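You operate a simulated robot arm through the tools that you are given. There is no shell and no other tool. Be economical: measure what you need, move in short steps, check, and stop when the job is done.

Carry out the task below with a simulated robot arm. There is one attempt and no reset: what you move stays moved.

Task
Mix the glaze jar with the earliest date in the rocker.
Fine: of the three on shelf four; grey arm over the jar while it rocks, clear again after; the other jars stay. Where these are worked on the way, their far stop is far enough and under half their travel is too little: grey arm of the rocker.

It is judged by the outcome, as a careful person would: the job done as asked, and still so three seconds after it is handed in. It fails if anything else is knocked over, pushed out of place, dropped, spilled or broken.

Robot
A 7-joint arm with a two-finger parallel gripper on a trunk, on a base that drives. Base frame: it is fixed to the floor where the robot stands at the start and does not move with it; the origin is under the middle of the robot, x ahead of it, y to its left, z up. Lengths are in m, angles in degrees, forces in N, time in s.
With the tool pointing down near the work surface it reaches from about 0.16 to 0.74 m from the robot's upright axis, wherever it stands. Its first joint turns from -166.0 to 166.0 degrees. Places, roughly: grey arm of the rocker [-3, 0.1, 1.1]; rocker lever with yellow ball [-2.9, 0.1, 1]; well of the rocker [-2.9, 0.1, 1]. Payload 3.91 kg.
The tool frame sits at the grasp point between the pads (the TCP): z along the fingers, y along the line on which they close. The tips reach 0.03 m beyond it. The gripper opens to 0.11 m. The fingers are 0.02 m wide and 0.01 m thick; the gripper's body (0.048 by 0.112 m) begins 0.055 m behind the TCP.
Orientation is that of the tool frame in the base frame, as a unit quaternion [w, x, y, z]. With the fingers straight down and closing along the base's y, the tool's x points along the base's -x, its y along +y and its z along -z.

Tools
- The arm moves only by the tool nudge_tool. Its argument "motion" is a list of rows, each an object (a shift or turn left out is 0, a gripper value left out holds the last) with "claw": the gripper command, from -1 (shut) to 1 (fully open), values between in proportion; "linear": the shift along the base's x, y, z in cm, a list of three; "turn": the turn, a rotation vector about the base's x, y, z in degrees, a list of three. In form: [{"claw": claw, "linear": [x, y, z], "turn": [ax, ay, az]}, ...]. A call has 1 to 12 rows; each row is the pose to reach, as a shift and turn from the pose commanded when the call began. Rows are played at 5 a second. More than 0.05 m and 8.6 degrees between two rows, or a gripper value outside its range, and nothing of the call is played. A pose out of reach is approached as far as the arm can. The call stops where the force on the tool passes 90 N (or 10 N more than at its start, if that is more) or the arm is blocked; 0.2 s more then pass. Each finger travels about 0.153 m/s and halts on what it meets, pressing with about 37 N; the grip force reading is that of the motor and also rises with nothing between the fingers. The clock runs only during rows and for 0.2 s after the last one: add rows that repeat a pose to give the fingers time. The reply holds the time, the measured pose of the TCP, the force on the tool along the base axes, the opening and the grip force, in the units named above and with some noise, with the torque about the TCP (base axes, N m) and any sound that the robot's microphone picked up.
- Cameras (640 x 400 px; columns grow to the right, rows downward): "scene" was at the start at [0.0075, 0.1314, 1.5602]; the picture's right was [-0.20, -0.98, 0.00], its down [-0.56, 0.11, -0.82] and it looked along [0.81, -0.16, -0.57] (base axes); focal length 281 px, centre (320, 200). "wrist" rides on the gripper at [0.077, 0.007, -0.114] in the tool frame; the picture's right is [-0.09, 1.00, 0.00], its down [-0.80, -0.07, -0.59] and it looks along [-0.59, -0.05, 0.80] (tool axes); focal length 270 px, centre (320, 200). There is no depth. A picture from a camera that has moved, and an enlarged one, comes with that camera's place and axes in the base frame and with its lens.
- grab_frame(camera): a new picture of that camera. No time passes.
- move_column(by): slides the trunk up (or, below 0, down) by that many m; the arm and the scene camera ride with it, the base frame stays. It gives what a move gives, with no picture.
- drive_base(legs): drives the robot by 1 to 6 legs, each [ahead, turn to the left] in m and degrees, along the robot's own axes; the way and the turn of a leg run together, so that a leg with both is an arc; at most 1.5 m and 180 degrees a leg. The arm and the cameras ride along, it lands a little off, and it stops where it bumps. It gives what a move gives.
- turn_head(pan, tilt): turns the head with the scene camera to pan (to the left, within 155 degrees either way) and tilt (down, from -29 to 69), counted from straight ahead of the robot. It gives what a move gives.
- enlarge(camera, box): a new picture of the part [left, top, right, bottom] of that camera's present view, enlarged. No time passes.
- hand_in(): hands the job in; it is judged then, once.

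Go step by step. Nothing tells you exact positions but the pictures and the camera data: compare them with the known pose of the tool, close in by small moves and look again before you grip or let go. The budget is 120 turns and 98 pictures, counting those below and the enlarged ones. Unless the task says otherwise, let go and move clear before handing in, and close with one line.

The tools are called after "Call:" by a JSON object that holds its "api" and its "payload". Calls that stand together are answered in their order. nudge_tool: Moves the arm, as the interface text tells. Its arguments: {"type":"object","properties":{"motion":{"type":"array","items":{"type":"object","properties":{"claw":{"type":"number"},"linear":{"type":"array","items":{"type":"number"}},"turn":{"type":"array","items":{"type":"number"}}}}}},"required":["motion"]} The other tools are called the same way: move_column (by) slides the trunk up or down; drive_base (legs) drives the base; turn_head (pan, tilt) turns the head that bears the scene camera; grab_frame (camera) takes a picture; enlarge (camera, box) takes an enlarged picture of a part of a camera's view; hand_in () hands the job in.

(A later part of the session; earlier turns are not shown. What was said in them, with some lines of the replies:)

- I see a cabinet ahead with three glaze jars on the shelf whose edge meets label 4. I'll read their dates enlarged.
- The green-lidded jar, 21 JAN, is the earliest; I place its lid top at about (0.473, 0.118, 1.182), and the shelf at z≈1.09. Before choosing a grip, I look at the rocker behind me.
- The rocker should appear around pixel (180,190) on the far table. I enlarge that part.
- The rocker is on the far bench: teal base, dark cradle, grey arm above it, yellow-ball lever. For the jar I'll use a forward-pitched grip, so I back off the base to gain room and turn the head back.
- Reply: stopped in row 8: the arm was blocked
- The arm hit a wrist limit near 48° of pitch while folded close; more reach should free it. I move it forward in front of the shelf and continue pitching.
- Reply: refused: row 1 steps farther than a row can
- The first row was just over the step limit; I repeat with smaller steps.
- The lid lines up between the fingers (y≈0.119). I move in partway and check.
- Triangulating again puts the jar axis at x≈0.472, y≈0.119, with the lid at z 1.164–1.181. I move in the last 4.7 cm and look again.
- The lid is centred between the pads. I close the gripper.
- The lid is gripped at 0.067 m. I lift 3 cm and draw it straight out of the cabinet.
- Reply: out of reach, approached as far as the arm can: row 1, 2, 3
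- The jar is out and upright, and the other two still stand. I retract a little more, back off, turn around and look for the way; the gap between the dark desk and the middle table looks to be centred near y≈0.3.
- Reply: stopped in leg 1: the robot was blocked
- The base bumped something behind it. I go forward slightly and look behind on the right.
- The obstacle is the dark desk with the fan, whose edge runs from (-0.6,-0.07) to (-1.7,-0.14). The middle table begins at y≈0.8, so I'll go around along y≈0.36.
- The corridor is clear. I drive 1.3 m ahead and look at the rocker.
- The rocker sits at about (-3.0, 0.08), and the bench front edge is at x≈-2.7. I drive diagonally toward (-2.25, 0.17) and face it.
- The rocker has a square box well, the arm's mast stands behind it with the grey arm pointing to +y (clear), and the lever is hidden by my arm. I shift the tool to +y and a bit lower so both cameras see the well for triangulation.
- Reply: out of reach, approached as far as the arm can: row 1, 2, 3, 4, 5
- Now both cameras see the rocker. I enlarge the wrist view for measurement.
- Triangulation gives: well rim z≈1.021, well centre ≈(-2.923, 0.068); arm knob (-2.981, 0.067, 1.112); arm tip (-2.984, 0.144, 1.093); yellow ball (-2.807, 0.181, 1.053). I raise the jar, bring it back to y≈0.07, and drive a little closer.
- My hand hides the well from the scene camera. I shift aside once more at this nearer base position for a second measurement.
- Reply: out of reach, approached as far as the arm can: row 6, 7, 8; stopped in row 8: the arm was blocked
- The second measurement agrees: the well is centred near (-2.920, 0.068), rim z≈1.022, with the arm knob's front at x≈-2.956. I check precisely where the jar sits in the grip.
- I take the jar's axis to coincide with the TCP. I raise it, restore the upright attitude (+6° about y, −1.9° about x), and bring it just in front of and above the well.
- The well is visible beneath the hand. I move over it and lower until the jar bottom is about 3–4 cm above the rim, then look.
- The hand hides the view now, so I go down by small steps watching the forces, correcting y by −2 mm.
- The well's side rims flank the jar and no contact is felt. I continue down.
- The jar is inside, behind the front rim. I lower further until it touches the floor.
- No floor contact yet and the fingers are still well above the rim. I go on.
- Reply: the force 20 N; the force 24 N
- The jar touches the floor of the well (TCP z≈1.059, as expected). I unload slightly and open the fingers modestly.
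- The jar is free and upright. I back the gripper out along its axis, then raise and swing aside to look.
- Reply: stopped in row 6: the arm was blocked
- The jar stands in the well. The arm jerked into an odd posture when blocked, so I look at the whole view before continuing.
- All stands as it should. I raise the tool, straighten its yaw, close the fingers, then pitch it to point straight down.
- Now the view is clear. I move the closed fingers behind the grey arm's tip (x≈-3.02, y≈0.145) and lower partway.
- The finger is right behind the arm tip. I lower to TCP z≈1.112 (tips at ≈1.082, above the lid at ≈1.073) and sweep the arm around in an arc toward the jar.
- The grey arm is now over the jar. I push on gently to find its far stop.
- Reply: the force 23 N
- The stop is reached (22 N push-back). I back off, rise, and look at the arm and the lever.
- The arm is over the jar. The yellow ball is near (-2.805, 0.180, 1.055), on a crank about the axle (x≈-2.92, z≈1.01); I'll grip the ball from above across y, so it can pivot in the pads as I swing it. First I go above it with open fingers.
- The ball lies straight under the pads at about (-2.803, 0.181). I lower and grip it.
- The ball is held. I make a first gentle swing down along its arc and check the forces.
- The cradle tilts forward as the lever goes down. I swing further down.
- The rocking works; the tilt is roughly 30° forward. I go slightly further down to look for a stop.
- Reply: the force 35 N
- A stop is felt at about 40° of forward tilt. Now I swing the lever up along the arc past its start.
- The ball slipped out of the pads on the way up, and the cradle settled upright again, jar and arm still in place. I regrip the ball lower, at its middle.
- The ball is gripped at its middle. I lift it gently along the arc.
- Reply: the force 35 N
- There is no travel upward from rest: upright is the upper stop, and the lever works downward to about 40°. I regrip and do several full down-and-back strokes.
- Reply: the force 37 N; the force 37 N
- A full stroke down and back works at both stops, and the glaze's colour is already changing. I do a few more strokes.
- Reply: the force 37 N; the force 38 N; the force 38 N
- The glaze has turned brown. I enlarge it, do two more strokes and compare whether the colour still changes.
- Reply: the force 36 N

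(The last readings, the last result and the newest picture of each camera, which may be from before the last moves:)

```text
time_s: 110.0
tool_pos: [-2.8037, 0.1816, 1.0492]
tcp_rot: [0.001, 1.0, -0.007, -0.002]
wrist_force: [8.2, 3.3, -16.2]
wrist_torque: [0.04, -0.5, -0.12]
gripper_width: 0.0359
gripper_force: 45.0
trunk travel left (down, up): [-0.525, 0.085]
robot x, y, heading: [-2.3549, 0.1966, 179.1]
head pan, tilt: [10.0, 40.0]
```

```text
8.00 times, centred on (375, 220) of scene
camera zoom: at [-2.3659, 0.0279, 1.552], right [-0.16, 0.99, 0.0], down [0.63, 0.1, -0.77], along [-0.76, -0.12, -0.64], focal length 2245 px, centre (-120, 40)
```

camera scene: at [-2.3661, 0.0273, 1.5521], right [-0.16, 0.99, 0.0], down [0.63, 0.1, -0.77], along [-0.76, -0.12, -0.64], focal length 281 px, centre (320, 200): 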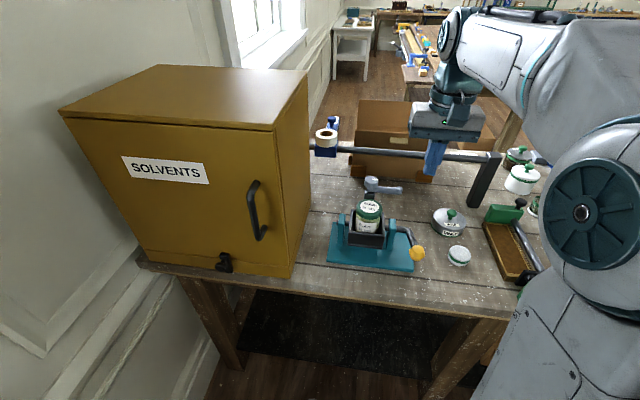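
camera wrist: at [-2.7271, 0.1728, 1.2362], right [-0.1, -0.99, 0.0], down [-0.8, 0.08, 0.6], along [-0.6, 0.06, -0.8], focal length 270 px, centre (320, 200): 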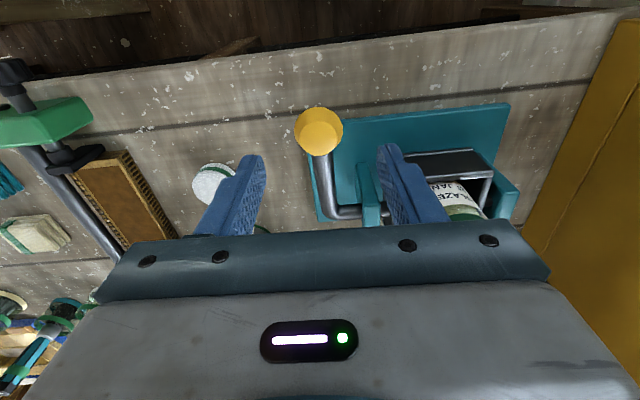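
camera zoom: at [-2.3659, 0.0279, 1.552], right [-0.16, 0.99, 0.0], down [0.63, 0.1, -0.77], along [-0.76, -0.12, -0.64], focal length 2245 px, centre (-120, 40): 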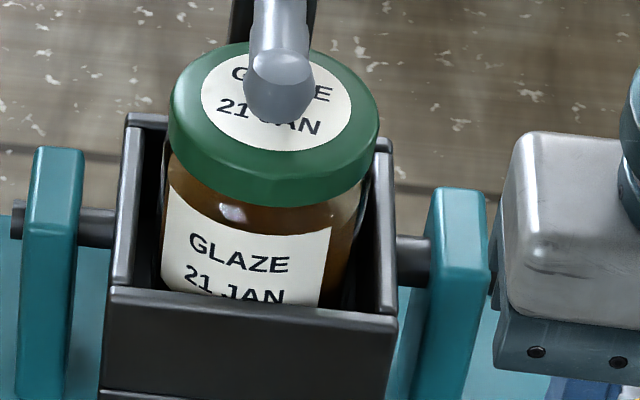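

The colour is uniform and no longer changing, so it is mixed. I release the ball, rise, close the fingers and go to the -y side of the grey arm to swing it back clear.

Call:
{"api": "nudge_tool", "payload": {"motion": [{"linear": [0, 0, -0.1], "claw": 0.2}, {"claw": 0.3}, {"linear": [0, 0, 4]}, {"linear": [0, 0, 8]}, {"linear": [0, 0, 12]}, {"linear": [0, 0, 16], "claw": -1}, {"linear": [0, 0, 19]}, {"linear": [0, 0, 19]}]}}

Call:
{"api": "nudge_tool", "payload": {"motion": [{"linear": [-2, -4, 0]}, {"linear": [-4, -8, 0]}, {"linear": [-7, -11, 0]}, {"linear": [-10, -14, 0]}, {"linear": [-11, -15.8, 0]}, {"linear": [-11, -15.8, -4]}, {"linear": [-11, -15.8, -8]}, {"linear": [-11, -15.8, -8]}]}}

Call:
{"api": "grab_frame", "payload": {"camera": "wrist"}}

Call:
{"api": "enlarge", "payload": {"camera": "scene", "box": [300, 90, 460, 290]}}

```text
time_s: 111.8
tool_pos: [-2.8048, 0.1803, 1.2414]
tcp_rot: [0.001, 1.0, -0.007, -0.003]
wrist_force: [0.1, 0.0, 0.1]
wrist_torque: [0.0, 0.02, -0.02]
gripper_width: 0.0
gripper_force: 37.4
trunk travel left (down, up): [-0.525, 0.085]
robot x, y, heading: [-2.3533, 0.1945, 178.9]
head pan, tilt: [10.0, 40.0]
```

```text
time_s: 113.6
tool_pos: [-2.9121, 0.0232, 1.1599]
tcp_rot: [0.001, 1.0, -0.007, -0.002]
wrist_force: [-0.1, 0.3, 0.7]
wrist_torque: [-0.02, 0.0, 0.01]
gripper_width: 0.0001
gripper_force: 36.8
trunk travel left (down, up): [-0.525, 0.085]
robot x, y, heading: [-2.3527, 0.1932, 178.9]
head pan, tilt: [10.0, 40.0]
```

```text
30 pictures are left
camera wrist: at [-2.8354, 0.0155, 1.273], right [-0.1, -0.99, 0.0], down [-0.8, 0.08, 0.6], along [-0.6, 0.06, -0.8], focal length 270 px, centre (320, 200)
```

wrist: 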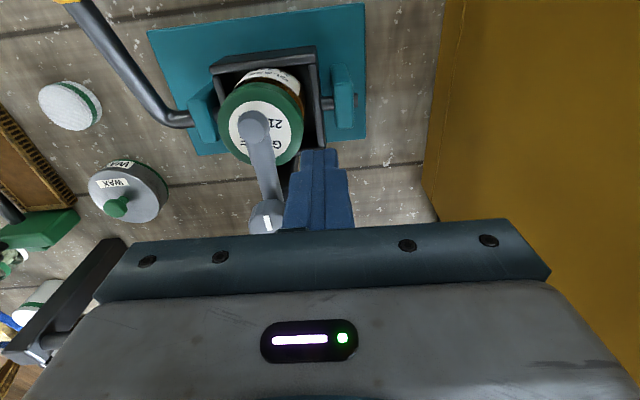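

```text
2.00 times, centred on (380, 190) of scene
camera zoom: at [-2.3661, 0.0274, 1.5521], right [-0.16, 0.99, 0.0], down [0.63, 0.1, -0.77], along [-0.76, -0.12, -0.64], focal length 561 px, centre (200, 220)
```

zoom: 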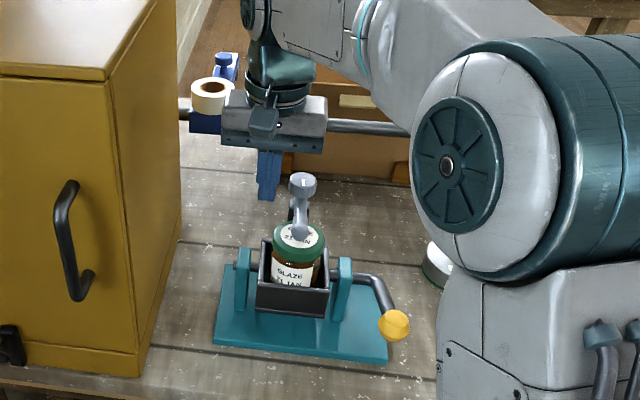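

Good clearance everywhere. I lower beside the arm and sweep it back along the arc.

Call:
{"api": "nudge_tool", "payload": {"motion": [{"linear": [0, 0, -2]}, {"linear": [0, 0, -4.5]}, {"linear": [0, 0, -4.5]}]}}

Call:
{"api": "nudge_tool", "payload": {"motion": [{"linear": [-0.3, 1.2, 0]}, {"linear": [-0.3, 2.4, 0]}, {"linear": [0.1, 4.05, 0]}, {"linear": [0.05, 5.7, 0]}, {"linear": [-0.4, 7.3, 0]}, {"linear": [-1.3, 8.75, 0]}, {"linear": [-2.55, 9.9, 0]}, {"linear": [-4, 10.7, 0]}, {"linear": [-4, 10.7, 0]}]}}

Call:
{"api": "grab_frame", "payload": {"camera": "wrist"}}

Call:
{"api": "enlarge", "payload": {"camera": "scene", "box": [300, 90, 460, 290]}}

```text
time_s: 114.4
tool_pos: [-2.9146, 0.0234, 1.1158]
tcp_rot: [0.001, 1.0, -0.007, -0.002]
wrist_force: [-0.1, -0.3, 0.1]
wrist_torque: [0.01, -0.01, 0.01]
gripper_width: 0.0
gripper_force: 37.3
trunk travel left (down, up): [-0.525, 0.085]
robot x, y, heading: [-2.3494, 0.1944, 179.0]
head pan, tilt: [10.0, 40.0]
```

```text
time_s: 116.4
tool_pos: [-2.953, 0.1305, 1.116]
tcp_rot: [0.001, 1.0, -0.007, -0.002]
wrist_force: [0.3, 0.5, -1.0]
wrist_torque: [-0.01, 0.02, 0.01]
gripper_width: 0.0001
gripper_force: 36.5
trunk travel left (down, up): [-0.525, 0.085]
robot x, y, heading: [-2.3528, 0.1912, 179.2]
head pan, tilt: [10.0, 40.0]
```

```text
28 pictures are left
camera wrist: at [-2.876, 0.1232, 1.2299], right [-0.1, -0.99, 0.0], down [-0.8, 0.08, 0.6], along [-0.6, 0.06, -0.8], focal length 270 px, centre (320, 200)
```

wrist: 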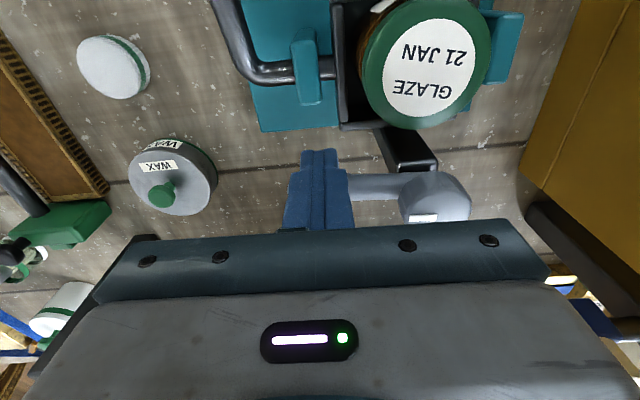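

```text
2.00 times, centred on (380, 190) of scene
camera zoom: at [-2.3662, 0.0274, 1.5521], right [-0.16, 0.99, 0.0], down [0.63, 0.1, -0.77], along [-0.76, -0.12, -0.64], focal length 561 px, centre (200, 220)
```

zoom: 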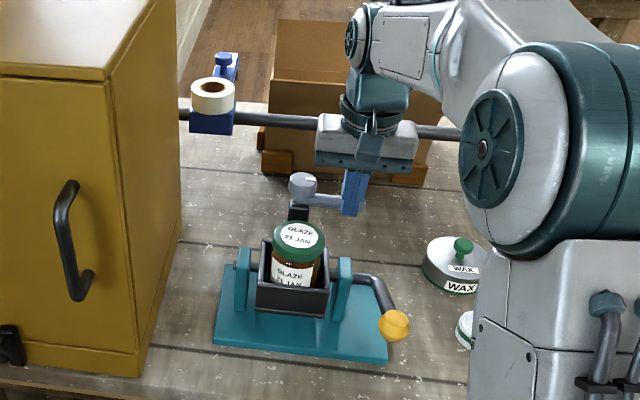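

The arm is back along +y. I push a bit further to its stop.

Call:
{"api": "nudge_tool", "payload": {"motion": [{"linear": [-0.5, 0.15, 0]}, {"linear": [-1, 0.3, 0]}, {"linear": [-1.5, 0.3, 0]}, {"linear": [-1.5, 0.3, 0]}]}}

```text
time_s: 117.4
tool_pos: [-2.9614, 0.1327, 1.1152]
tcp_rot: [0.001, 1.0, -0.007, 0.002]
wrist_force: [42.2, -5.7, -13.9]
wrist_torque: [-0.37, -1.3, 0.1]
gripper_width: 0.0001
gripper_force: 37.2
trunk travel left (down, up): [-0.525, 0.085]
robot x, y, heading: [-2.3537, 0.1969, 179.2]
head pan, tilt: [10.0, 40.0]
```

The stop is reached (42 N). I back off, rise well clear, and take a last look.

Call:
{"api": "nudge_tool", "payload": {"motion": [{"linear": [1, 0, 0]}, {"linear": [2.2, 1, 0]}, {"linear": [2.5, 3, 3]}, {"linear": [3, 5, 7]}, {"linear": [5, 7, 11]}, {"linear": [8, 9, 14]}, {"linear": [12, 11, 15]}, {"linear": [15, 13, 15]}, {"linear": [15, 13, 15]}]}}

Call:
{"api": "enlarge", "payload": {"camera": "scene", "box": [300, 120, 460, 290]}}

Call:
{"api": "grab_frame", "payload": {"camera": "scene"}}

```text
time_s: 119.4
tool_pos: [-2.8166, 0.2638, 1.2656]
tcp_rot: [0.001, 1.0, -0.007, -0.002]
wrist_force: [-0.3, -0.5, -1.1]
wrist_torque: [0.01, -0.04, -0.02]
gripper_width: 0.0
gripper_force: 36.9
trunk travel left (down, up): [-0.525, 0.085]
robot x, y, heading: [-2.3536, 0.1906, 179.0]
head pan, tilt: [10.0, 40.0]
```

```text
2.35 times, centred on (380, 205) of scene
camera zoom: at [-2.3663, 0.0274, 1.5521], right [-0.16, 0.99, 0.0], down [0.63, 0.1, -0.77], along [-0.76, -0.12, -0.64], focal length 660 px, centre (179, 188)
```

zoom: 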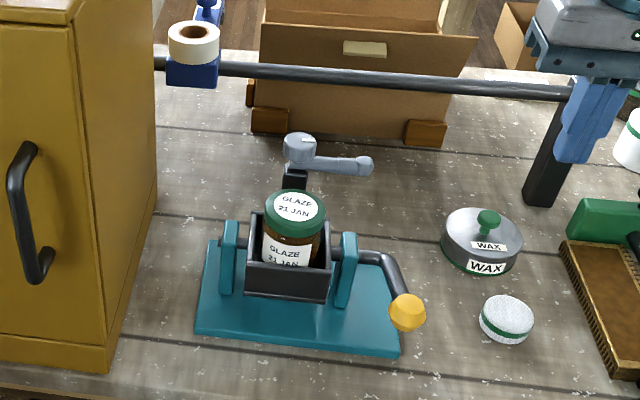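

```text
25 pictures are left
camera scene: at [-2.3663, 0.0274, 1.5521], right [-0.16, 0.99, 0.0], down [0.63, 0.1, -0.77], along [-0.76, -0.12, -0.64], focal length 281 px, centre (320, 200)
```

scene: 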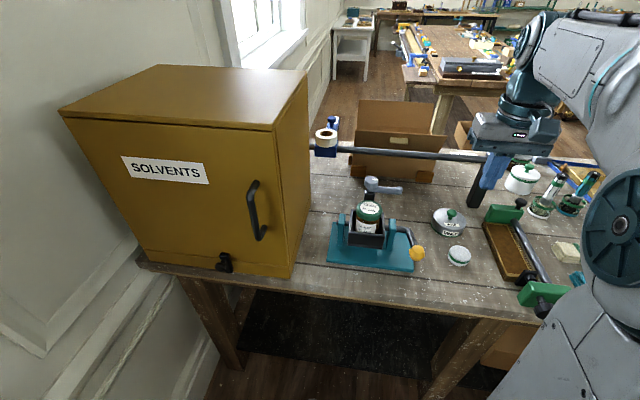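

The 21 JAN jar stands mixed and upright in the rocker, the grey arm is swung clear, the lever is at rest, and nothing else has moved. I hand it in.

Call:
{"api": "hand_in", "payload": {}}

```text
The job is handed in.
```

The 21 JAN glaze jar, the earliest of the three on shelf four, is mixed: I worked the lever through six full strokes with the grey arm over the jar. The jar now stands upright in the rocker with the arm swung clear, and the other two jars were left in place. The robot's base bumped the dark fan desk once on the way, and I saw nothing out of place on it afterwards.
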